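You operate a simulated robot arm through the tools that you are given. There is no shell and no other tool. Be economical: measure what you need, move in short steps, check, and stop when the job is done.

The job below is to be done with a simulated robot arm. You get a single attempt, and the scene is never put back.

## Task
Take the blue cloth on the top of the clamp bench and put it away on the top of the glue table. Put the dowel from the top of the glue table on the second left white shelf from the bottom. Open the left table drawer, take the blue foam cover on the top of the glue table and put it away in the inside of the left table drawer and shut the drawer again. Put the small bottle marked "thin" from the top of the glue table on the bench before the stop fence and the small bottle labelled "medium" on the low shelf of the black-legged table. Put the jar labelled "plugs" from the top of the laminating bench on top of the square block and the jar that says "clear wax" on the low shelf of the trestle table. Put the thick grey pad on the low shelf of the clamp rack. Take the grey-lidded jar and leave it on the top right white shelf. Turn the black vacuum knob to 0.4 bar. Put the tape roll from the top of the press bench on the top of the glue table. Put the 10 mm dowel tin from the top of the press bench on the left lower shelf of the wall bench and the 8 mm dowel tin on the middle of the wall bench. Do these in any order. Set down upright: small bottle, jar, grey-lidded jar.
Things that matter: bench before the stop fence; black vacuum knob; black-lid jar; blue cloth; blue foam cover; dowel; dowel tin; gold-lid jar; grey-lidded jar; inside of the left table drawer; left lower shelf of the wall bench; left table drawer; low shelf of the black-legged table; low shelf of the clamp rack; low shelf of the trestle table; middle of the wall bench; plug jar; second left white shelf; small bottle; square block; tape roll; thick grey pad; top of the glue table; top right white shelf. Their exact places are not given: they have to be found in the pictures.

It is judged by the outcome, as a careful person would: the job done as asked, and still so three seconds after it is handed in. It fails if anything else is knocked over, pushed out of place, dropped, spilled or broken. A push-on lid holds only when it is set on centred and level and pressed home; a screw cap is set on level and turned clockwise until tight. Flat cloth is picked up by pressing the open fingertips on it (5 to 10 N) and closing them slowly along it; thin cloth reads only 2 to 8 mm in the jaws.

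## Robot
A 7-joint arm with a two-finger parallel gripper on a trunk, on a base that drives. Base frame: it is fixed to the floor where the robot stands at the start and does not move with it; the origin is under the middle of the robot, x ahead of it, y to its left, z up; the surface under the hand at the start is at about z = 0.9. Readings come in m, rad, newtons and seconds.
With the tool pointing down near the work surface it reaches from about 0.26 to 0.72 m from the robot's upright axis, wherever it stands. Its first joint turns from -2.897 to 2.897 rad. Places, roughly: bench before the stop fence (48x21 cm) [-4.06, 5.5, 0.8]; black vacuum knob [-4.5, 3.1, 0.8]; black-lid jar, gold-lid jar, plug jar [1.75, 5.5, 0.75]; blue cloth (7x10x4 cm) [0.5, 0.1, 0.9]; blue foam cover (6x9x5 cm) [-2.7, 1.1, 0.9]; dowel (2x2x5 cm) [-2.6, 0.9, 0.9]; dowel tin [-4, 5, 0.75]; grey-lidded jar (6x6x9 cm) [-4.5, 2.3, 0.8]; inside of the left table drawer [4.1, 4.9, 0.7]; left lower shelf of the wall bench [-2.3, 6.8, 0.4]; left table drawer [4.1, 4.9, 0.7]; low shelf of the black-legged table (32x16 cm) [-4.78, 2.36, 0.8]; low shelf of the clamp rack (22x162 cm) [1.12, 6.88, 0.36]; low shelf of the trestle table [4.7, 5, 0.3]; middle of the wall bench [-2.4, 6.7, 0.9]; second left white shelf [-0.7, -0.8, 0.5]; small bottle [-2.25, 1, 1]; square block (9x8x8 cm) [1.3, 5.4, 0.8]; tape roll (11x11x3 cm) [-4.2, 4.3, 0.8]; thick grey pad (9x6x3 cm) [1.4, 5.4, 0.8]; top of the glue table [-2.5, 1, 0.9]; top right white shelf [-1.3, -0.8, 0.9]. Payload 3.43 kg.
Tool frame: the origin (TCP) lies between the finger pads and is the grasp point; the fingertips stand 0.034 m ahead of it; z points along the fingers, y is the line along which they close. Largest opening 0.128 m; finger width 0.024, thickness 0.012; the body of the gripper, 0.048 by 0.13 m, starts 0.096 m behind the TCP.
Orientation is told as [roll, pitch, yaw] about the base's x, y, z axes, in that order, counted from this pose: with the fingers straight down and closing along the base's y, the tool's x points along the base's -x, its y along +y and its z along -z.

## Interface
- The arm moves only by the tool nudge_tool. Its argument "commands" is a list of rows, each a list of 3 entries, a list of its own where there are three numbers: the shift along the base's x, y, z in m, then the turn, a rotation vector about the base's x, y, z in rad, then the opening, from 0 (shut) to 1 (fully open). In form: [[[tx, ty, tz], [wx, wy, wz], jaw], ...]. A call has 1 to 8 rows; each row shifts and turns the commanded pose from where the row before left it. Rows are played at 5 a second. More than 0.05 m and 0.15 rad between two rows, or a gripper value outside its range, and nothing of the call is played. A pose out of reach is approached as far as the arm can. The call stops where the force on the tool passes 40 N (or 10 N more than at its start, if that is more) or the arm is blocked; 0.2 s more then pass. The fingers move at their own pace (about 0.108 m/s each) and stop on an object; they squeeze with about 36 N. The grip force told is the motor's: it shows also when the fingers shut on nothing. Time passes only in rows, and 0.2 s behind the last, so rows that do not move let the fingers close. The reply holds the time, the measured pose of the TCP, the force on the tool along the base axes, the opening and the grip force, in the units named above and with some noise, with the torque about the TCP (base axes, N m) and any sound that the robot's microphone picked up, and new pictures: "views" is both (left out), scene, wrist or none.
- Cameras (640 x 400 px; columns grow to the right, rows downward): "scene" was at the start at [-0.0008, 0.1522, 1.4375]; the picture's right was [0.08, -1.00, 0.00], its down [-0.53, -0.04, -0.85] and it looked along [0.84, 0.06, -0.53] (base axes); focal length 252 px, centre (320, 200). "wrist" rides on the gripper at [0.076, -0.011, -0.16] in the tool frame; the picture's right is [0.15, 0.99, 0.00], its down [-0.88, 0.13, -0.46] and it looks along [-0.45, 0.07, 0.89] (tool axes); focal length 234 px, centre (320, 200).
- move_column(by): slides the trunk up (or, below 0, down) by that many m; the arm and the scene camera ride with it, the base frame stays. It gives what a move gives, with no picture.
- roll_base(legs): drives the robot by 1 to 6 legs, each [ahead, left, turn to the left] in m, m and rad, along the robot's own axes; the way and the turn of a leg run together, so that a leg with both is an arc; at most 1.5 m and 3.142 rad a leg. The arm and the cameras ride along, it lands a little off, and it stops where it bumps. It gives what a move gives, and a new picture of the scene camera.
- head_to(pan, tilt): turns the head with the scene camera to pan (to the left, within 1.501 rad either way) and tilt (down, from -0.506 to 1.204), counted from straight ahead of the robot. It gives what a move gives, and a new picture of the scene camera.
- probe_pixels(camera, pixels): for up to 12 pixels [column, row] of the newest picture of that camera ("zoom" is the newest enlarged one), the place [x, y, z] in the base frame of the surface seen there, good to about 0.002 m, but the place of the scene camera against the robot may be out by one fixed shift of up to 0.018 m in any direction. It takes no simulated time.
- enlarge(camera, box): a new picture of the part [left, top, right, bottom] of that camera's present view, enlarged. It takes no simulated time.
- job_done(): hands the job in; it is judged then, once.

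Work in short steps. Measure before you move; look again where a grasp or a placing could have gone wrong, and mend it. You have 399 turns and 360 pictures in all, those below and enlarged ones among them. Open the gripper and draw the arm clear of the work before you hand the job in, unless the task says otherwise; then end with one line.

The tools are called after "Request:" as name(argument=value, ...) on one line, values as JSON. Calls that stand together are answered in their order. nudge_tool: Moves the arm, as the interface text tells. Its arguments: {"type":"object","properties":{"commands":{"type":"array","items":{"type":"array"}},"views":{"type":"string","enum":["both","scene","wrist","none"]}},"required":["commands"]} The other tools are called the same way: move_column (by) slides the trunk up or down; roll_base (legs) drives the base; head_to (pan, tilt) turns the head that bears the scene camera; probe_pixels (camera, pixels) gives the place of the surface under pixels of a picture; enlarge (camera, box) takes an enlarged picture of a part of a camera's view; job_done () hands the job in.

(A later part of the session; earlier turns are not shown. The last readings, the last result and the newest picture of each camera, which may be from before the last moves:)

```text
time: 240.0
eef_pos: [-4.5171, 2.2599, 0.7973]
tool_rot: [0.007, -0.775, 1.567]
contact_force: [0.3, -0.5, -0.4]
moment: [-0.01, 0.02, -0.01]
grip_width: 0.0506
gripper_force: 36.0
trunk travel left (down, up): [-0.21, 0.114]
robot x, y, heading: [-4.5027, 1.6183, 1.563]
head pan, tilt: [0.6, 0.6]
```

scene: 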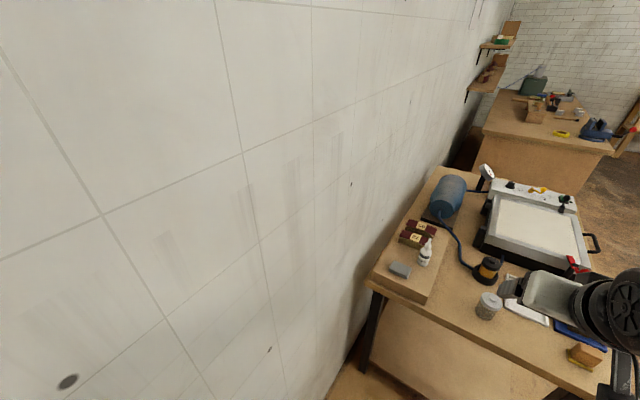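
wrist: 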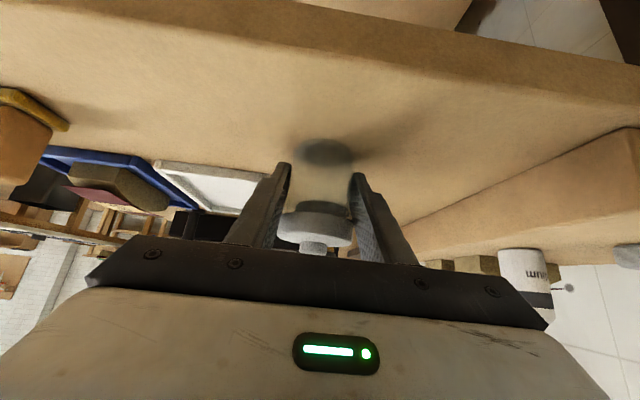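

Jar held (50.6 mm). I lift it and pull back, then drive to the white shelves.

Request:
nudge_tool(commands=[[[0, 0, 0.03], [0, 0, 0], 0], [[0, 0, 0.045], [0, 0, 0], 0], [[0, 0, 0.05], [0, 0, 0], 0], [[0, 0, 0.05], [0, 0, 0], 0], [[0, 0, 0.05], [0, 0, 0], 0], [[0, -0.03, 0.03], [0, 0, 0], 0], [[0, -0.04, 0.02], [0, 0, 0], 0]], views="wrist")

Request:
roll_base(legs=[[0, -0.85, 0], [-0.75, 0, 0], [-0.77, 0, 0], [0, -0.85, 0], [0, -0.85, 0], [0, -0.85, 0]])

```text
time: 241.6
eef_pos: [-4.5169, 2.1906, 1.0719]
tool_rot: [0.006, -0.776, 1.569]
contact_force: [0.1, 0.7, -0.3]
moment: [0.0, 0.01, -0.01]
grip_width: 0.0506
gripper_force: 36.1
trunk travel left (down, up): [-0.21, 0.114]
robot x, y, heading: [-4.4997, 1.6173, 1.563]
head pan, tilt: [0.6, 0.6]
```

wrist: 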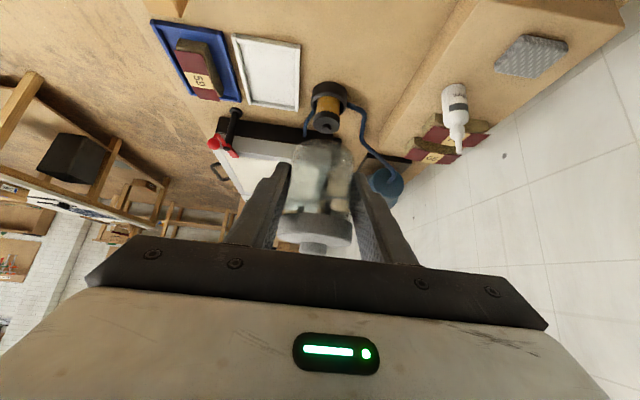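

```text
time: 282.1
eef_pos: [-1.1154, 0.6101, 1.0734]
tool_rot: [0.006, -0.776, 1.55]
contact_force: [0.5, 0.1, 0.3]
moment: [-0.03, 0.01, -0.01]
grip_width: 0.0506
gripper_force: 35.8
trunk travel left (down, up): [-0.21, 0.114]
robot x, y, heading: [-1.1137, 0.0337, 1.548]
head pan, tilt: [0.6, 0.6]
```

scene: 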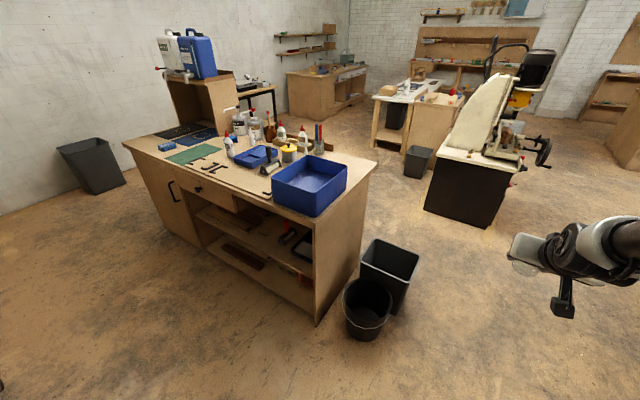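

I turn to face the white shelves.

Request:
roll_base(legs=[[0, 0, 1.58], [0, 0, 1.585]])

Request:
head_to(pan=0.0, tilt=0.55)

```text
time: 290.4
eef_pos: [-1.0925, -0.5355, 1.0729]
tool_rot: [0.006, -0.778, -1.56]
contact_force: [1.0, 0.0, -0.7]
moment: [0.01, -0.03, 0.03]
grip_width: 0.0503
gripper_force: 35.8
trunk travel left (down, up): [-0.21, 0.114]
robot x, y, heading: [-1.1135, 0.0346, -1.566]
head pan, tilt: [0.6, 0.6]
```

scene: 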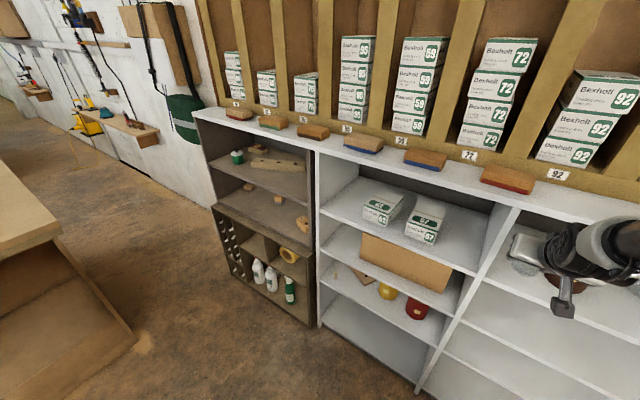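

```text
time: 291.4
eef_pos: [-1.0933, -0.5359, 1.0729]
tool_rot: [0.007, -0.777, -1.56]
contact_force: [-0.3, 0.6, 0.4]
moment: [0.0, 0.0, -0.01]
grip_width: 0.0503
gripper_force: 36.0
trunk travel left (down, up): [-0.21, 0.114]
robot x, y, heading: [-1.1145, 0.0406, -1.566]
head pan, tilt: [0.0, 0.55]
```

scene: 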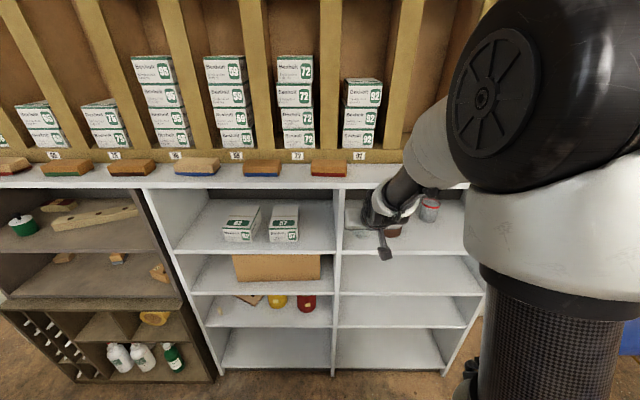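

I look with the wrist camera into the compartment.

Request:
nudge_tool(commands=[[[0, 0, -0.01], [0, 0, 0], 0]], views="wrist")

Request:
probe_pixels(camera="scene", pixels=[[400, 246], [440, 248], [360, 240], [430, 205], [395, 228], [339, 250], [345, 235], [450, 235], [380, 192]])

```text
time: 291.8
eef_pos: [-1.0932, -0.5351, 1.063]
tool_rot: [0.008, -0.775, -1.561]
contact_force: [0.5, -0.2, -1.6]
moment: [0.01, -0.01, -0.02]
grip_width: 0.0504
gripper_force: 36.4
trunk travel left (down, up): [-0.21, 0.114]
robot x, y, heading: [-1.111, 0.0407, -1.565]
head pan, tilt: [0.0, 0.55]
```

wrist: 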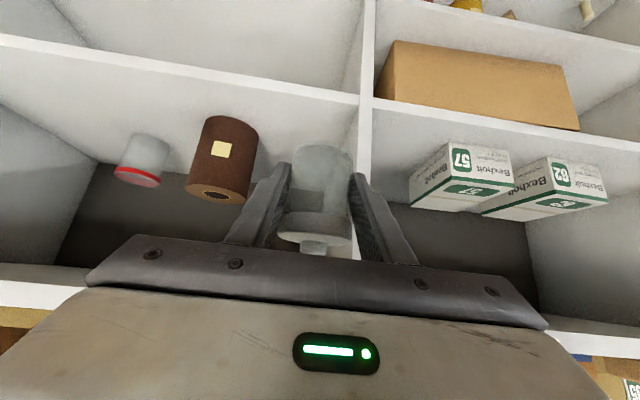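

```text
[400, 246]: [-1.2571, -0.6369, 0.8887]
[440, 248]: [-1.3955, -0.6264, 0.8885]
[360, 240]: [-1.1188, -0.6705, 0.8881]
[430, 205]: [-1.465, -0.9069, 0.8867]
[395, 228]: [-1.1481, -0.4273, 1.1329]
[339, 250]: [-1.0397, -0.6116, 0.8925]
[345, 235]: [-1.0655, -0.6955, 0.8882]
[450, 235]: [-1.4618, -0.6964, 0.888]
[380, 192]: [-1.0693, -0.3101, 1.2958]
```

Request:
probe_pixels(camera="wrist", pixels=[[270, 115], [230, 118], [200, 170], [257, 160], [150, 140], [330, 105], [357, 150], [280, 90], [60, 120], [60, 60]])

```text
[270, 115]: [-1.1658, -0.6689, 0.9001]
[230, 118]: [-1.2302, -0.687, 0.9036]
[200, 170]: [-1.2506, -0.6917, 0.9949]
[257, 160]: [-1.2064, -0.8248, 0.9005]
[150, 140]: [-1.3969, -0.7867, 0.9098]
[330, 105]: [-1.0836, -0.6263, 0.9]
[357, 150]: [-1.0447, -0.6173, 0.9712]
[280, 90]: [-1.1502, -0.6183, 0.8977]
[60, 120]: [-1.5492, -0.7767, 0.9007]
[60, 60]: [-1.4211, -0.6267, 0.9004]
```

Shelf surface z 0.900; free room in front between the brown can and the glass at about (-1.335, -0.665). I strafe right and lower outside the shelf.

Request:
roll_base(legs=[[0, -0.242, 0]])

Request:
nudge_tool(commands=[[[0, 0, -0.05], [0, 0, 0], 0], [[0, 0, -0.05], [0, 0, 0], 0], [[0, -0.04, 0], [0, 0, 0], 0], [[0, 0, 0], [0, 0, 0], 0]], views="wrist")

```text
time: 294.7
eef_pos: [-1.3344, -0.5376, 1.0619]
tool_rot: [0.007, -0.777, -1.56]
contact_force: [0.1, 0.1, -1.9]
moment: [0.02, 0.0, -0.01]
grip_width: 0.0502
gripper_force: 35.9
trunk travel left (down, up): [-0.21, 0.114]
robot x, y, heading: [-1.3544, 0.0345, -1.562]
head pan, tilt: [0.0, 0.55]
```

scene: 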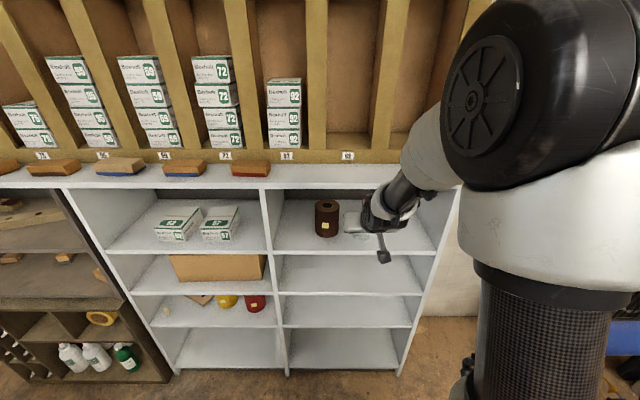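

```text
time: 295.7
eef_pos: [-1.3342, -0.5769, 0.9623]
tool_rot: [0.007, -0.775, -1.56]
contact_force: [0.7, -0.6, -0.3]
moment: [-0.02, 0.01, -0.02]
grip_width: 0.0506
gripper_force: 35.4
trunk travel left (down, up): [-0.21, 0.114]
robot x, y, heading: [-1.3537, 0.0374, -1.565]
head pan, tilt: [0.0, 0.55]
```

wrist: 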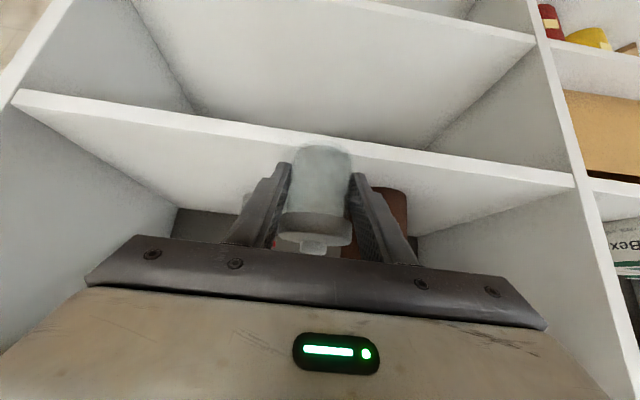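

Now in 76 mm and down to just above the surface.

Request:
nudge_tool(commands=[[[0, -0.04, 0], [0, 0, 0], 0], [[0, -0.036, 0], [0, 0, 0], 0], [[0, 0, -0.018], [0, 0, 0], 0], [[0, 0, -0.005], [0, 0, 0], 0], [[0, 0, 0], [0, 0, 0], 0]], views="wrist")

```text
time: 296.9
eef_pos: [-1.3337, -0.654, 0.9391]
tool_rot: [0.007, -0.777, -1.561]
contact_force: [-1.0, 0.2, -0.5]
moment: [-0.01, -0.02, -0.04]
grip_width: 0.0502
gripper_force: 36.4
trunk travel left (down, up): [-0.21, 0.114]
robot x, y, heading: [-1.3562, 0.0388, -1.564]
head pan, tilt: [0.0, 0.55]
```

wrist: 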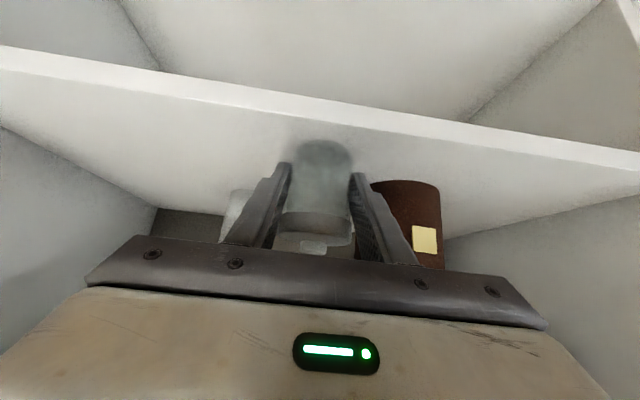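

Request:
nudge_tool(commands=[[[0, 0, -0.002], [0, 0, 0], 0], [[0, 0, -0.002], [0, 0, 0], 0], [[0, 0, 0], [0, 0, 0], 0]], views="none")

```text
time: 297.7
eef_pos: [-1.3348, -0.6535, 0.9385]
tool_rot: [0.007, -0.781, -1.559]
contact_force: [-0.9, 1.8, 12.1]
moment: [0.07, 0.17, -0.04]
grip_width: 0.0505
gripper_force: 35.6
trunk travel left (down, up): [-0.21, 0.114]
robot x, y, heading: [-1.3537, 0.0389, -1.563]
head pan, tilt: [0.0, 0.55]
```

Contact (12 N): the jar stands. I open slightly and back straight out.

Request:
nudge_tool(commands=[[[0, 0, 0.001], [0, 0, 0], 0.4], [[0, 0, 0], [0, 0, 0], 0.52], [[0, 0, 0], [0, 0, 0], 0.52], [[0, 0.03, 0.005], [0, 0, 0], 0.52], [[0, 0.04, 0.01], [0, 0, 0], 0.52], [[0, 0.045, 0.01], [0, 0, 0], 0.52], [[0, 0.02, 0.03], [0, 0, 0], 0.52]], views="wrist")

```text
time: 299.3
eef_pos: [-1.3338, -0.5172, 0.9926]
tool_rot: [0.006, -0.775, -1.558]
contact_force: [-0.3, 1.3, -0.3]
moment: [0.03, 0.0, -0.01]
grip_width: 0.0664
gripper_force: 0.2
trunk travel left (down, up): [-0.21, 0.114]
robot x, y, heading: [-1.353, 0.0318, -1.567]
head pan, tilt: [0.0, 0.55]
```

wrist: 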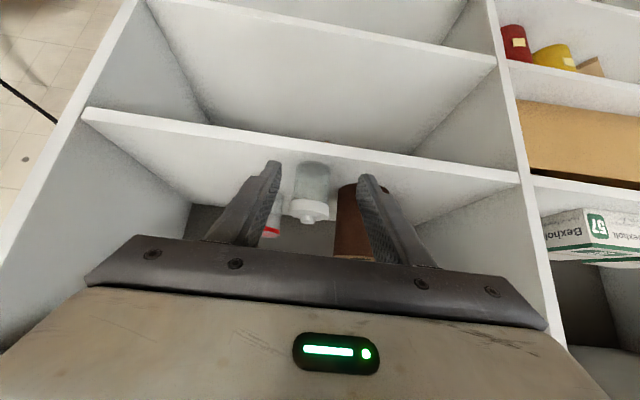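

The grey-lidded jar stands on the top right shelf. Next the thin bottle: I raise, straighten the tool, turn and drive around to behind the glue table.

Request:
nudge_tool(commands=[[[0, 0, 0.045], [0.13, 0, 0], 0.5], [[0, 0.02, 0.04], [0.13, 0, 0], 0.5], [[0, 0.02, 0.04], [0.13, 0, 0], 0.45], [[0, 0.02, 0.04], [0.13, 0, 0], 0.45], [[0, 0, 0], [0.13, 0, 0], 0.45], [[0, 0, 0], [0.13, 0, 0], 0.45]], views="none")

Request:
roll_base(legs=[[0, 0, -1.57], [0, 0, -1.57], [0, 0.8, 0], [0, 0.8, 0], [0, 0.8, 0], [0.1, 0, 0]])

```text
time: 300.7
eef_pos: [-1.3336, -0.458, 1.1567]
tool_rot: [0.015, 0.007, -1.561]
contact_force: [-0.2, 0.1, -0.7]
moment: [-0.03, 0.0, 0.04]
grip_width: 0.0575
gripper_force: 0.0
trunk travel left (down, up): [-0.21, 0.114]
robot x, y, heading: [-1.3537, 0.0361, -1.563]
head pan, tilt: [0.0, 0.55]
```

```text
time: 332.7
eef_pos: [-3.7671, 0.6274, 1.1568]
tool_rot: [0.015, 0.005, 1.577]
contact_force: [-0.2, 0.0, 0.2]
moment: [0.02, -0.01, 0.02]
grip_width: 0.0575
gripper_force: 0.1
trunk travel left (down, up): [-0.21, 0.114]
robot x, y, heading: [-3.7448, 0.1341, 1.573]
head pan, tilt: [0.0, 0.55]
```

scene: 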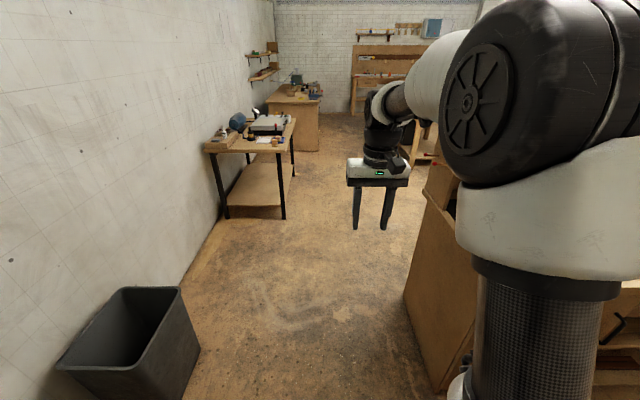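

I continue around to the back of the table.

Request:
roll_base(legs=[[0.9, 0, 0], [0.95, 0, 0], [0, -0.85, 0], [0, 0, 1.57], [0, 0, 1.57], [0, 0.84, 0]])

```text
time: 366.1
eef_pos: [-2.0414, 1.4852, 1.1576]
tool_rot: [0.016, 0.003, -1.574]
contact_force: [0.3, -0.8, 0.1]
moment: [0.0, 0.01, 0.03]
grip_width: 0.0576
gripper_force: 0.1
trunk travel left (down, up): [-0.21, 0.114]
robot x, y, heading: [-2.0604, 1.9818, -1.575]
head pan, tilt: [0.0, 0.55]
```

scene: 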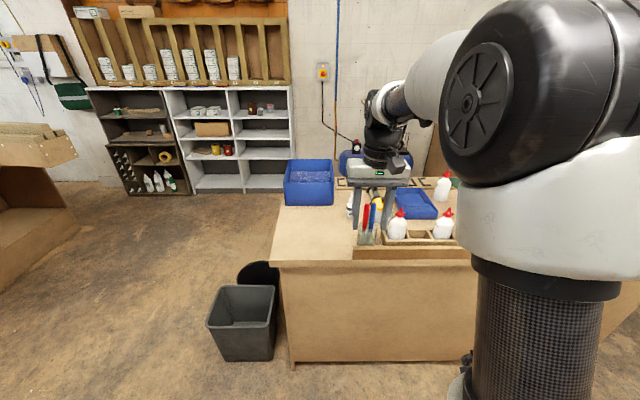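

I go forward and look down on the thin bottle.

Request:
roll_base(legs=[[0.28, 0, 0.005]])

Request:
nudge_tool(commands=[[[-0.007, -0.045, 0], [-0.012, 0, 0], 0.45], [[-0.007, -0.045, 0], [0, 0, 0], 0.45], [[0, 0, 0], [0, 0, 0], 0.45]], views="wrist")

```text
time: 368.0
eef_pos: [-2.0407, 1.2045, 1.157]
tool_rot: [0.017, 0.003, -1.572]
contact_force: [0.4, -0.5, -0.2]
moment: [-0.01, 0.0, 0.01]
grip_width: 0.0578
gripper_force: 0.1
trunk travel left (down, up): [-0.21, 0.114]
robot x, y, heading: [-2.0569, 1.7004, -1.571]
head pan, tilt: [0.0, 0.55]
```

scene: 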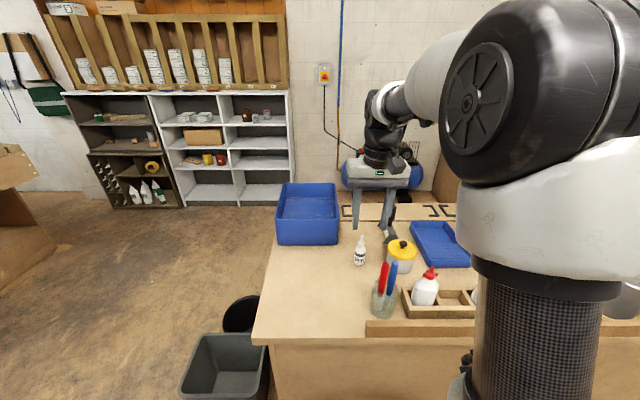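

```text
time: 368.8
eef_pos: [-2.0542, 1.1138, 1.1573]
tool_rot: [0.015, -0.007, -1.572]
contact_force: [-0.1, -0.3, -0.4]
moment: [-0.02, -0.02, 0.02]
grip_width: 0.0576
gripper_force: 0.1
trunk travel left (down, up): [-0.21, 0.114]
robot x, y, heading: [-2.0554, 1.6987, -1.575]
head pan, tilt: [0.0, 0.55]
```

wrist: 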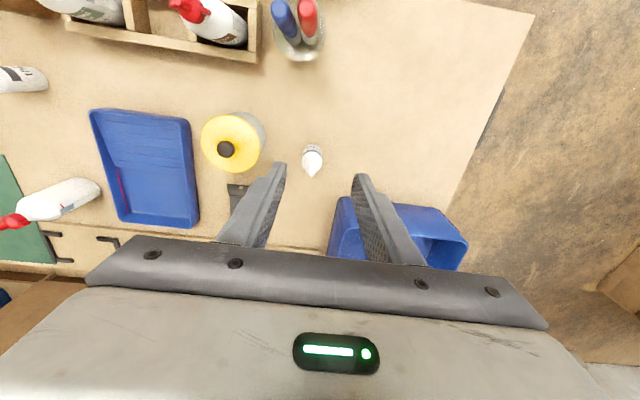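

Request:
probe_pixels(camera="wrist", pixels=[[312, 149], [304, 158], [321, 158], [312, 160], [311, 172], [330, 155]])

```text
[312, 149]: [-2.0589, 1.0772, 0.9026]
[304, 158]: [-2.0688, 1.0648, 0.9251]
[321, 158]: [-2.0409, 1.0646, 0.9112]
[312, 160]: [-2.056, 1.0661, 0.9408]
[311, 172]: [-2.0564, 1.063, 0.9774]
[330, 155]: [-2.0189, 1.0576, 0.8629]
```

Thin bottle axis at (-2.0565, 1.062). I go down to z 0.907 and close.

Request:
nudge_tool(commands=[[[-0.002, -0.049, 0], [0, 0, 0], 0.45], [[0, -0.003, -0.045], [0, 0, 0], 0.45], [[0, 0, -0.05], [0, 0, 0], 0.45], [[0, 0, -0.05], [0, 0, 0], 0.45], [[0, 0, -0.05], [0, 0, 0], 0.45], [[0, 0, -0.04], [0, 0, 0], 0.45], [[0, 0, -0.015], [0, 0, 0], 0.45], [[0, 0, 0], [0, 0, 0], 0.45]], views="wrist")

Request:
nudge_tool(commands=[[[0, 0, 0], [0, 0, 0], 0.2], [[0, 0, 0], [0, 0, 0], 0.0], [[0, 0, 0], [0, 0, 0], 0], [[0, 0, 0], [0, 0, 0], 0]], views="wrist")

```text
time: 370.6
eef_pos: [-2.0571, 1.0621, 0.9059]
tool_rot: [0.014, -0.007, -1.573]
contact_force: [-0.5, -0.7, -0.4]
moment: [0.01, 0.0, 0.01]
grip_width: 0.0578
gripper_force: 0.0
trunk travel left (down, up): [-0.21, 0.114]
robot x, y, heading: [-2.0576, 1.698, -1.576]
head pan, tilt: [0.0, 0.55]
```

wrist: 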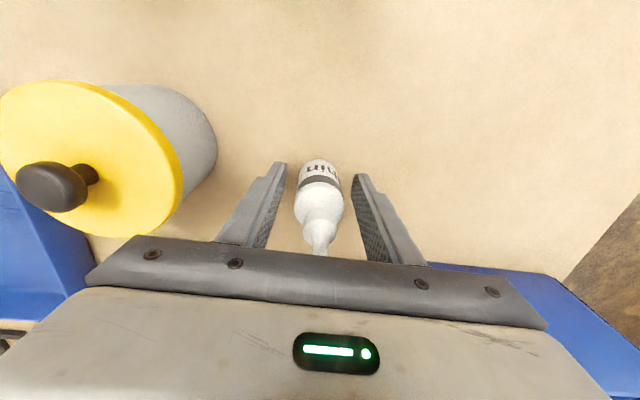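

```text
time: 371.6
eef_pos: [-2.0571, 1.0611, 0.9058]
tool_rot: [0.015, -0.008, -1.57]
contact_force: [0.0, -0.5, 0.3]
moment: [0.01, -0.01, -0.01]
grip_width: 0.0342
gripper_force: 36.4
trunk travel left (down, up): [-0.21, 0.114]
robot x, y, heading: [-2.0562, 1.7006, -1.574]
head pan, tilt: [0.0, 0.55]
```

wrist: 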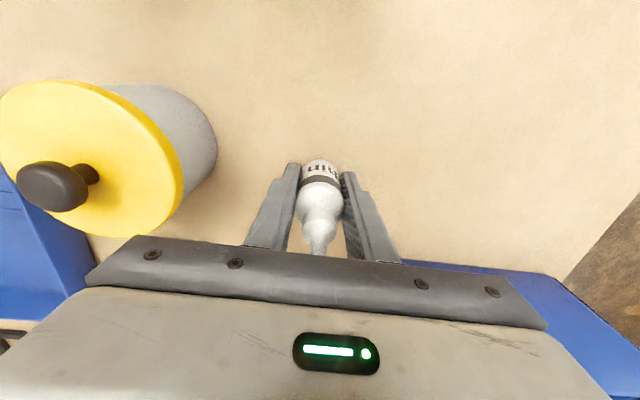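

Thin bottle held. I lift, draw back and drive to (-3.5, 1.95), turning to face +y, to look toward the press bench.

Request:
nudge_tool(commands=[[[0, 0, 0.045], [0, 0, 0], 0], [[0, 0, 0.05], [0, 0, 0], 0], [[0, 0, 0.05], [0, 0, 0], 0], [[0, 0, 0.05], [0, 0, 0], 0], [[0, 0.02, 0.045], [0, 0, 0], 0], [[0, 0.05, 0], [0, 0, 0], 0], [[0, 0.05, 0], [0, 0, 0], 0]], views="none")

Request:
roll_base(legs=[[-0.27, 0, 0], [0, -0.75, 0], [0, -0.75, 0], [0, 0, -1.57], [0, 0, -1.57]])

Request:
head_to(pan=0.2, tilt=0.4)

```text
time: 373.2
eef_pos: [-2.0576, 1.1844, 1.1481]
tool_rot: [0.015, -0.007, -1.57]
contact_force: [0.1, -0.1, -0.7]
moment: [0.0, 0.0, 0.02]
grip_width: 0.0341
gripper_force: 36.3
trunk travel left (down, up): [-0.21, 0.114]
robot x, y, heading: [-2.0599, 1.7022, -1.574]
head pan, tilt: [0.0, 0.55]
```

```text
time: 397.5
eef_pos: [-3.5711, 2.4937, 1.1475]
tool_rot: [0.016, -0.008, 1.584]
contact_force: [-1.0, -0.3, -1.0]
moment: [0.0, -0.01, 0.03]
grip_width: 0.0341
gripper_force: 36.0
trunk travel left (down, up): [-0.21, 0.114]
robot x, y, heading: [-3.5641, 1.9781, 1.578]
head pan, tilt: [0.0, 0.55]
```

scene: 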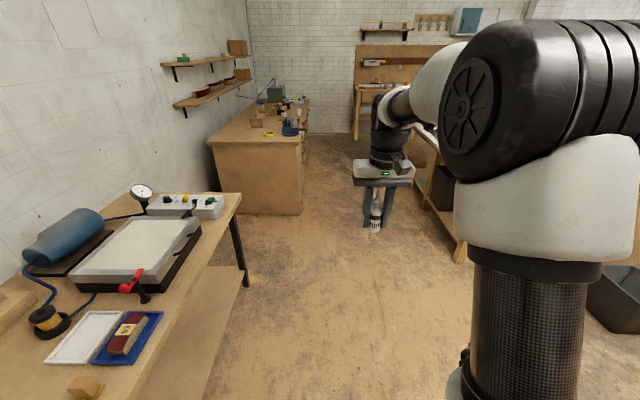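

```text
time: 398.2
eef_pos: [-3.5715, 2.4909, 1.1466]
tool_rot: [0.016, -0.008, 1.584]
contact_force: [0.6, -0.4, -0.5]
moment: [-0.02, -0.01, 0.04]
grip_width: 0.034
gripper_force: 36.4
trunk travel left (down, up): [-0.21, 0.114]
robot x, y, heading: [-3.5635, 1.9755, 1.582]
head pan, tilt: [0.201, 0.4]
```

scene: 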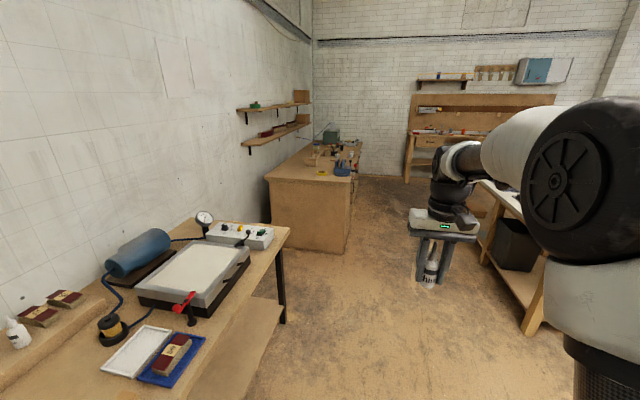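

I measure the press bench extents and the corridor.

Request:
probe_pixels(camera="scene", pixels=[[348, 183], [348, 250], [268, 178], [356, 172], [320, 172], [342, 170], [545, 325], [480, 260], [290, 228], [408, 180]])

Request:
enlarge(camera="scene", box=[260, 115, 420, 215])

```text
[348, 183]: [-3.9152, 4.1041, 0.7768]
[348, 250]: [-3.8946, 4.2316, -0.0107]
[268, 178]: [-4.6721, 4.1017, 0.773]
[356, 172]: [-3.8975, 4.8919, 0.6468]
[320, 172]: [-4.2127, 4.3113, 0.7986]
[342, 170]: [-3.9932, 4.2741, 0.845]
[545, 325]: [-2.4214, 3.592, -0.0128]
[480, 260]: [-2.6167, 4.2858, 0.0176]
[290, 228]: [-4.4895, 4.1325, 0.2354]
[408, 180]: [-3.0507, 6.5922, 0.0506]
```

```text
4.00 times, centred on (340, 165) of scene
```

zoom: 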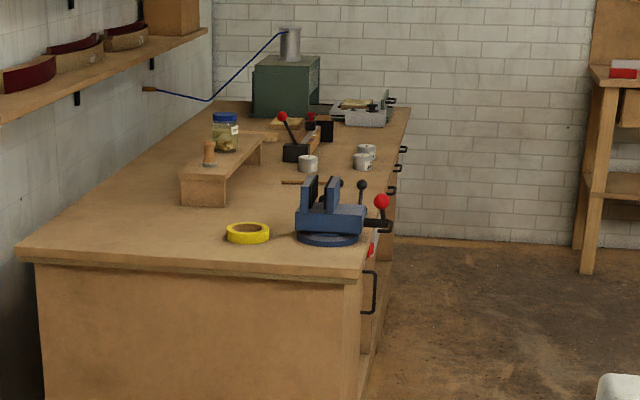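

East edge x -3.90. I drive up the aisle at x ≈ -3.33 to y ≈ 5.3 and turn to face the bench.

Request:
roll_base(legs=[[0, -0.23, 0], [1.2, 0, 0], [1.2, 0, 0], [0.95, 0, 0], [0, 0, 1.56]])

Request:
head_to(pan=0.0, tilt=0.6)

```text
time: 420.8
eef_pos: [-3.8751, 5.3029, 1.1461]
tool_rot: [0.016, -0.006, -3.126]
contact_force: [0.3, -0.4, 0.1]
moment: [-0.01, 0.0, -0.01]
grip_width: 0.0342
gripper_force: 35.7
trunk travel left (down, up): [-0.21, 0.114]
robot x, y, heading: [-3.36, 5.3113, -3.129]
head pan, tilt: [0.201, 0.4]
```

scene: 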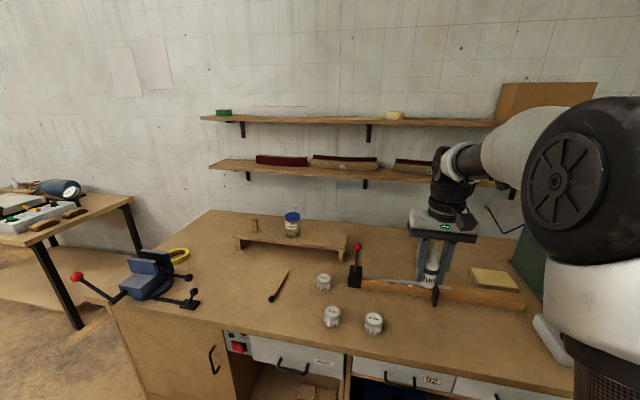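

```text
time: 421.6
eef_pos: [-3.8743, 5.3023, 1.1461]
tool_rot: [0.017, -0.007, -3.127]
contact_force: [-0.1, -0.4, -0.6]
moment: [-0.01, -0.02, 0.0]
grip_width: 0.0339
gripper_force: 35.8
trunk travel left (down, up): [-0.21, 0.114]
robot x, y, heading: [-3.3607, 5.3111, -3.132]
head pan, tilt: [0.0, 0.6]
```

scene: 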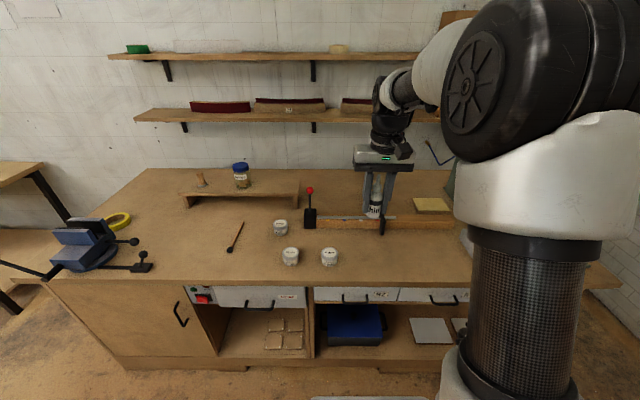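

The stop fence runs from (305,222) to (450,224). I measure it and the tins, with labels enlarged.

Request:
probe_pixels(camera="scene", pixels=[[320, 229], [380, 231], [445, 231], [430, 250], [400, 245], [290, 252], [330, 252], [280, 224], [118, 220], [425, 275], [310, 225]])

Request:
enlarge(camera="scene", box=[225, 175, 465, 295])

```text
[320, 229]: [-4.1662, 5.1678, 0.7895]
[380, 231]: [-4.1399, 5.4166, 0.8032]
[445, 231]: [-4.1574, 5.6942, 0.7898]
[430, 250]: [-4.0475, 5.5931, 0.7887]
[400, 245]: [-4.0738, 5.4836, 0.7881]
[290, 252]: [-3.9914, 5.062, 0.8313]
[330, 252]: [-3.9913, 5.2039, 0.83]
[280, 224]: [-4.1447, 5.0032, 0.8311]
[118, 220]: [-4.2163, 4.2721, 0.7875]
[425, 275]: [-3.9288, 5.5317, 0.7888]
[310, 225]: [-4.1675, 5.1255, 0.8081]
```

```text
2.67 times, centred on (345, 235) of scene
```

zoom: 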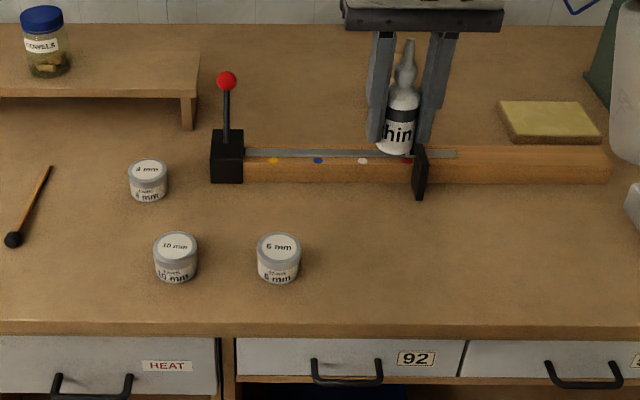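

Tins read: 8 mm? at (-4.145,5.00), 10 mm at (-3.99,5.06), 6 mm at (-3.99,5.20). I strafe to bring the bottle in front of the fence, ~(-4.05, 5.51).

Request:
roll_base(legs=[[0.05, -0.21, 0]])

Request:
nudge_tool(commands=[[[-0.04, 0, -0.02], [0, 0, 0], 0], [[-0.045, 0, -0.02], [0, 0, 0], 0], [[-0.04, 0, -0.03], [0, 0, 0], 0], [[0, 0, 0], [0, 0, 0], 0]], views="wrist")

```text
time: 424.2
eef_pos: [-3.926, 5.5123, 1.1475]
tool_rot: [0.015, -0.007, -3.127]
contact_force: [0.0, -0.2, -1.1]
moment: [0.02, 0.05, -0.03]
grip_width: 0.0341
gripper_force: 36.6
trunk travel left (down, up): [-0.21, 0.114]
robot x, y, heading: [-3.4091, 5.5151, -3.131]
head pan, tilt: [0.0, 0.6]
```

scene: 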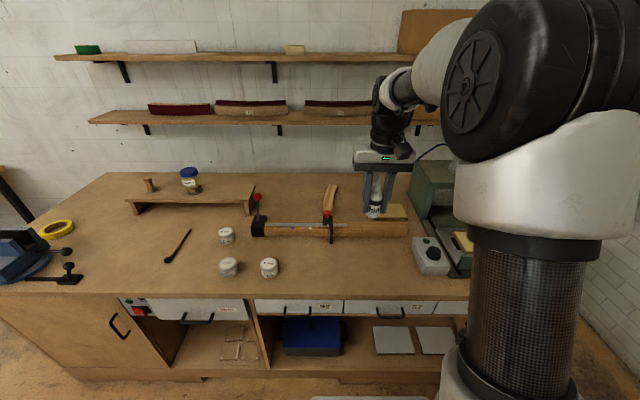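

```text
time: 425.2
eef_pos: [-4.0511, 5.5135, 1.0772]
tool_rot: [0.016, -0.006, -3.129]
contact_force: [-0.4, 0.0, -1.6]
moment: [-0.01, 0.0, 0.0]
grip_width: 0.0337
gripper_force: 36.1
trunk travel left (down, up): [-0.21, 0.114]
robot x, y, heading: [-3.4098, 5.5216, -3.135]
head pan, tilt: [0.0, 0.6]
```

wrist: 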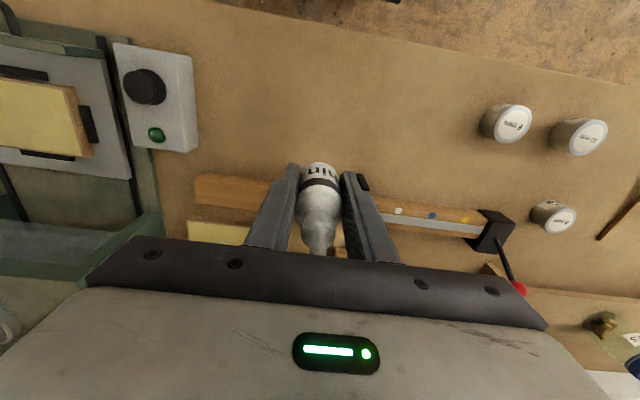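

Request:
probe_pixels(camera="wrist", pixels=[[230, 180], [240, 210], [320, 120], [300, 90], [450, 200], [195, 140], [513, 124], [590, 133], [558, 218]])

Request:
enlarge(camera="wrist", box=[470, 90, 630, 240])

```text
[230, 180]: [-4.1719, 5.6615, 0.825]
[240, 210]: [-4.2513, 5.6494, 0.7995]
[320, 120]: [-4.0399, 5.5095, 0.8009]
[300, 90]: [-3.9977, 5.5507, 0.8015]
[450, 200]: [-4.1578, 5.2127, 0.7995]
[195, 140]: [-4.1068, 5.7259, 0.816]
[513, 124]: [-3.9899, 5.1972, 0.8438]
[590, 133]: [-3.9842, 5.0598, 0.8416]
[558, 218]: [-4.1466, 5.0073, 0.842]
```

```text
2.67 times, centred on (550, 165) of wrist
```

zoom: 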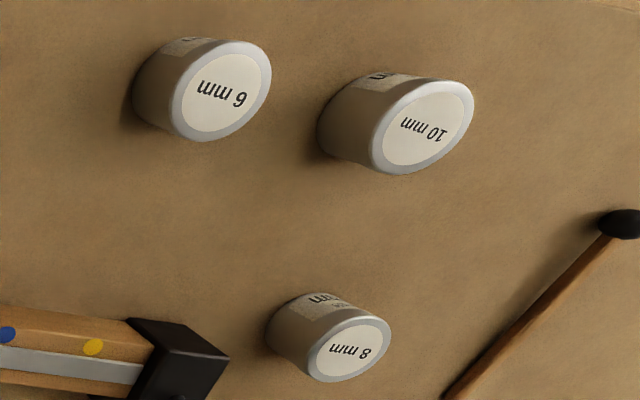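

Surface 0.800, fence at x ≈ -4.15: spot (-4.05, 5.51) is free. I lower to 0.852.

Request:
nudge_tool(commands=[[[0, 0, -0.05], [0, 0, 0], 0], [[0, 0, -0.05], [0, 0, 0], 0], [[0, 0, -0.05], [0, 0, 0], 0], [[0, 0, -0.05], [0, 0, 0], 0], [[0, 0, -0.025], [0, 0, 0], 0], [[0, 0, -0.004], [0, 0, 0], 0], [[0, 0, -0.003], [0, 0, 0], 0], [[0, 0, 0], [0, 0, 0], 0]], views="wrist")

```text
time: 427.0
eef_pos: [-4.0516, 5.5113, 0.8457]
tool_rot: [0.016, -0.008, -3.127]
contact_force: [1.4, 0.8, 4.5]
moment: [0.06, -0.04, -0.03]
grip_width: 0.0339
gripper_force: 35.7
trunk travel left (down, up): [-0.21, 0.114]
robot x, y, heading: [-3.411, 5.5176, -3.128]
head pan, tilt: [0.0, 0.6]
```

wrist: 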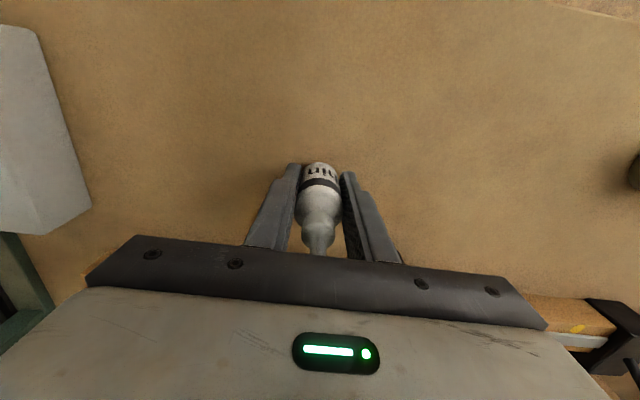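

Touching down (4.5 N). I release and rise.

Request:
nudge_tool(commands=[[[0, 0, 0], [0, 0, 0], 0.3], [[0, 0, 0], [0, 0, 0], 0.4], [[0, 0, 0.04], [0, 0, 0], 0.4], [[0, 0, 0.05], [0, 0, 0], 0.4], [[0, 0, 0.05], [0, 0, 0], 0.4], [[0.03, 0, 0.04], [0, 0, 0], 0.6], [[0.045, 0, 0.02], [0, 0, 0], 0.7], [[0.045, 0, 0.0], [0, 0, 0], 0.7]], views="wrist")

```text
time: 428.8
eef_pos: [-3.931, 5.5116, 1.0457]
tool_rot: [0.015, -0.006, -3.126]
contact_force: [-0.2, -0.8, -0.5]
moment: [0.0, -0.02, 0.04]
grip_width: 0.0897
gripper_force: 0.1
trunk travel left (down, up): [-0.21, 0.114]
robot x, y, heading: [-3.4118, 5.5211, -3.129]
head pan, tilt: [0.0, 0.6]
```

wrist: 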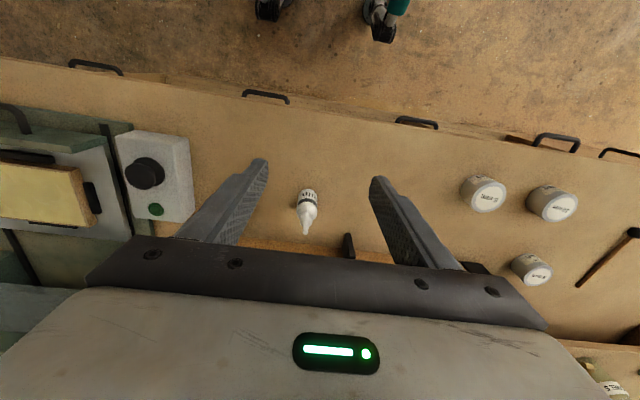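

The thin bottle stands before the fence. I strafe left to the 8 mm tin.

Request:
roll_base(legs=[[0.02, 0.505, 0]])

Request:
nudge_tool(commands=[[[-0.04, 0, 0], [0, 0, 0], 0.65], [[-0.04, 0, 0], [0, 0, 0], 0.65], [[-0.04, 0, 0], [0, 0, 0], 0.65], [[-0.035, 0, -0.02], [0, 0, 0], 0.65], [[0, 0, -0.03], [0, 0, 0], 0.65], [[0, 0, 0], [0, 0, 0], 0.65]], views="wrist")

```text
time: 434.2
eef_pos: [-3.946, 5.0071, 1.0455]
tool_rot: [0.017, -0.006, -3.129]
contact_force: [-1.0, 0.4, -0.3]
moment: [0.01, -0.02, -0.02]
grip_width: 0.0898
gripper_force: 0.0
trunk travel left (down, up): [-0.21, 0.114]
robot x, y, heading: [-3.4253, 5.016, -3.135]
head pan, tilt: [0.0, 0.6]
```

scene: 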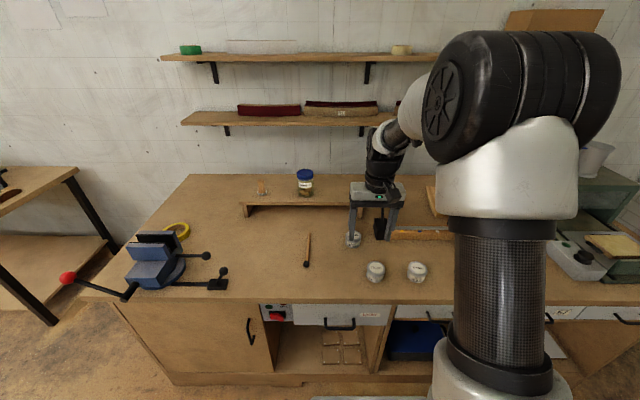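

```text
time: 435.6
eef_pos: [-4.1009, 5.0057, 0.9964]
tool_rot: [0.014, -0.01, -3.13]
contact_force: [0.4, 0.5, 0.8]
moment: [-0.02, -0.02, 0.03]
grip_width: 0.0832
gripper_force: 0.1
trunk travel left (down, up): [-0.21, 0.114]
robot x, y, heading: [-3.4201, 5.0157, -3.134]
head pan, tilt: [0.0, 0.6]
```

wrist: 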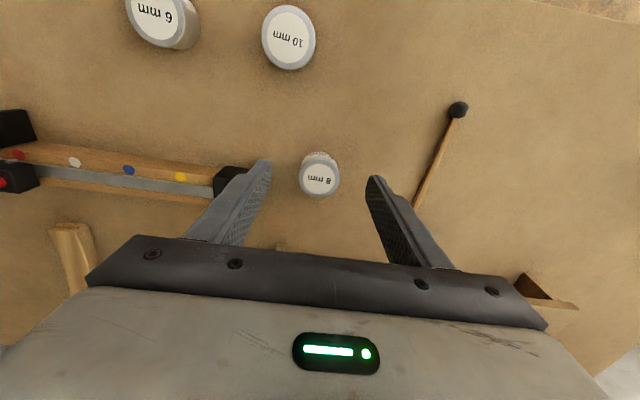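

Request:
probe_pixels(camera="wrist", pixels=[[319, 178], [304, 178], [336, 178], [319, 165], [319, 193], [225, 178], [340, 140], [425, 185], [414, 205]])

Request:
enlarge(camera="scene", box=[300, 160, 460, 280])

```text
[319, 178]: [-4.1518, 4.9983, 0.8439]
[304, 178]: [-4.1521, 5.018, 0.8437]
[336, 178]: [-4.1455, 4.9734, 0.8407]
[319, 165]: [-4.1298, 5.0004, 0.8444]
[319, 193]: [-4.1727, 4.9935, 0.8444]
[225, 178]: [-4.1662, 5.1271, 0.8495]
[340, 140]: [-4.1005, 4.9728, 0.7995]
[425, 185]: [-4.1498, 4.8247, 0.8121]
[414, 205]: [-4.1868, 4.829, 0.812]
```

```text
3.33 times, centred on (380, 220) of scene
```

zoom: 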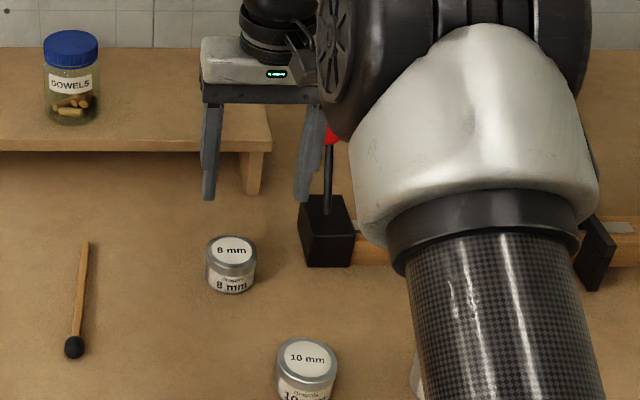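

Tin axis (-4.151, 4.996), top 0.844. I advance the base 6 cm for reach, then descend and grip.

Request:
roll_base(legs=[[0.06, 0, 0]])

Request:
nudge_tool(commands=[[[0.01, -0.009, 0], [0, 0.01, 0], 0.6], [[0, 0, -0.04], [0, 0, 0], 0.6], [[0, 0, -0.05], [0, 0, 0], 0.6], [[0, 0, 0], [0, 0, 0], 0.6]], views="wrist")

```text
time: 436.5
eef_pos: [-4.1602, 5.0043, 0.9946]
tool_rot: [0.015, -0.007, -3.129]
contact_force: [-0.5, 0.6, 0.2]
moment: [0.02, -0.01, 0.01]
grip_width: 0.0834
gripper_force: 0.1
trunk travel left (down, up): [-0.21, 0.114]
robot x, y, heading: [-3.491, 5.0129, -3.13]
head pan, tilt: [0.0, 0.6]
```

scene: 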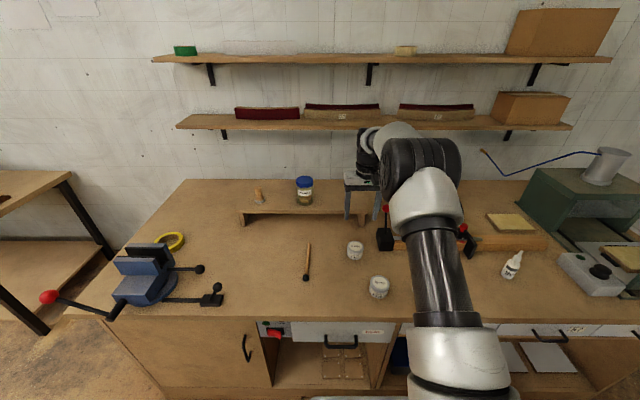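

```text
time: 437.5
eef_pos: [-4.1522, 4.9963, 0.9034]
tool_rot: [0.016, -0.017, -3.128]
contact_force: [-0.2, 0.1, -0.5]
moment: [0.04, -0.03, -0.02]
grip_width: 0.0768
gripper_force: 0.0
trunk travel left (down, up): [-0.21, 0.114]
robot x, y, heading: [-3.4849, 5.0171, -3.13]
head pan, tilt: [0.0, 0.6]
```

wrist: 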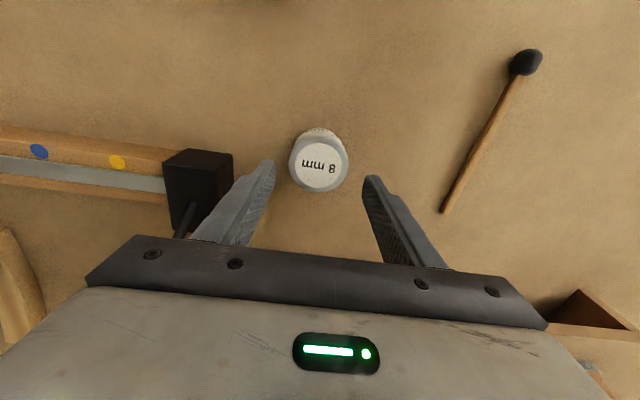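

Request:
nudge_tool(commands=[[[0, 0, -0.035], [0, -0.015, 0], 0.6], [[0, 0, -0.026], [0, 0, 0], 0.6], [[0, 0, 0], [0, 0, 0], 0.4], [[0, 0, 0], [0, 0, 0], 0.1], [[0, 0, 0], [0, 0, 0], 0], [[0, 0, 0], [0, 0, 0], 0]], views="wrist")

```text
time: 438.9
eef_pos: [-4.151, 4.9963, 0.8441]
tool_rot: [0.017, -0.005, -3.128]
contact_force: [0.5, 0.9, 0.0]
moment: [0.0, 0.01, -0.02]
grip_width: 0.0586
gripper_force: 36.2
trunk travel left (down, up): [-0.21, 0.114]
robot x, y, heading: [-3.4833, 5.0124, -3.133]
head pan, tilt: [0.0, 0.6]
```

wrist: 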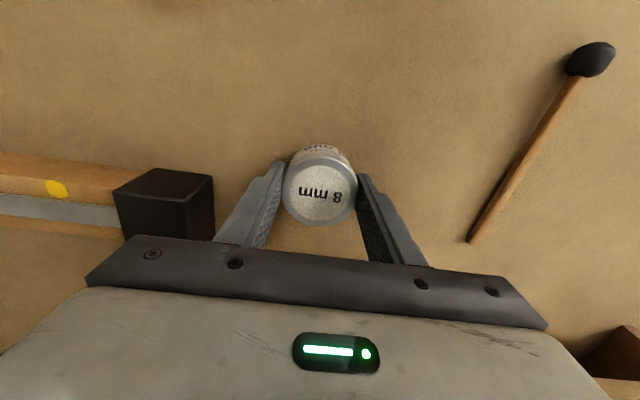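

8 mm tin held. I lift, draw back and back the base off, then look at the wall bench to the right.

Request:
nudge_tool(commands=[[[0, 0, 0.045], [0, 0, 0], 0], [[0, 0, 0.05], [0, 0, 0], 0], [[0, 0, 0.05], [0, 0, 0], 0], [[0, 0, 0.05], [0, 0, 0], 0], [[0.02, 0, 0.045], [0, 0, 0], 0], [[0.05, 0, 0.02], [0, 0, 0], 0], [[0.05, 0, 0], [0, 0, 0], 0], [[0.04, 0, 0], [0, 0, 0], 0]], views="none")

Request:
roll_base(legs=[[-0.25, 0, 0], [0, 0, -1.57]])

Request:
head_to(pan=-0.2, tilt=0.4)

```text
refused: row 6 steps farther than a row can; nothing moved
```

```text
time: 444.7
eef_pos: [-3.2473, 5.6826, 0.8454]
tool_rot: [0.016, -0.003, 1.576]
contact_force: [0.1, -0.5, -0.4]
moment: [-0.02, -0.01, -0.01]
grip_width: 0.0589
gripper_force: 36.3
trunk travel left (down, up): [-0.21, 0.114]
robot x, y, heading: [-3.2381, 5.0142, 1.571]
head pan, tilt: [0.0, 0.6]
```

scene: 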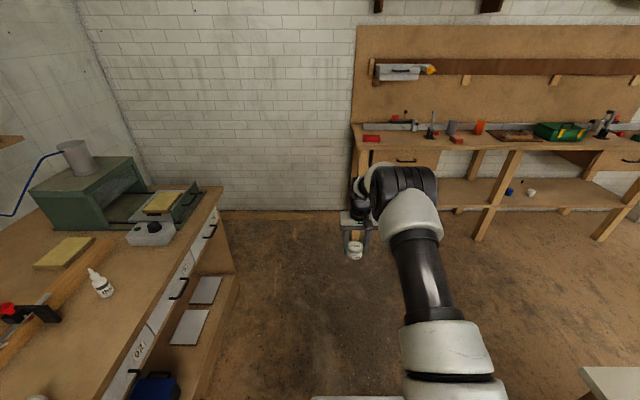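

```text
time: 445.4
eef_pos: [-3.2461, 5.6814, 0.8439]
tool_rot: [0.015, -0.001, 1.576]
contact_force: [0.2, 0.4, 0.3]
moment: [-0.01, 0.0, 0.02]
grip_width: 0.0586
gripper_force: 36.0
trunk travel left (down, up): [-0.21, 0.114]
robot x, y, heading: [-3.2367, 5.0187, 1.574]
head pan, tilt: [-0.201, 0.4]
```

scene: 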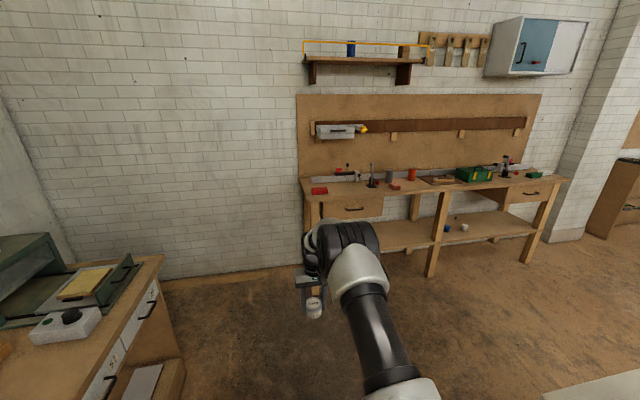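

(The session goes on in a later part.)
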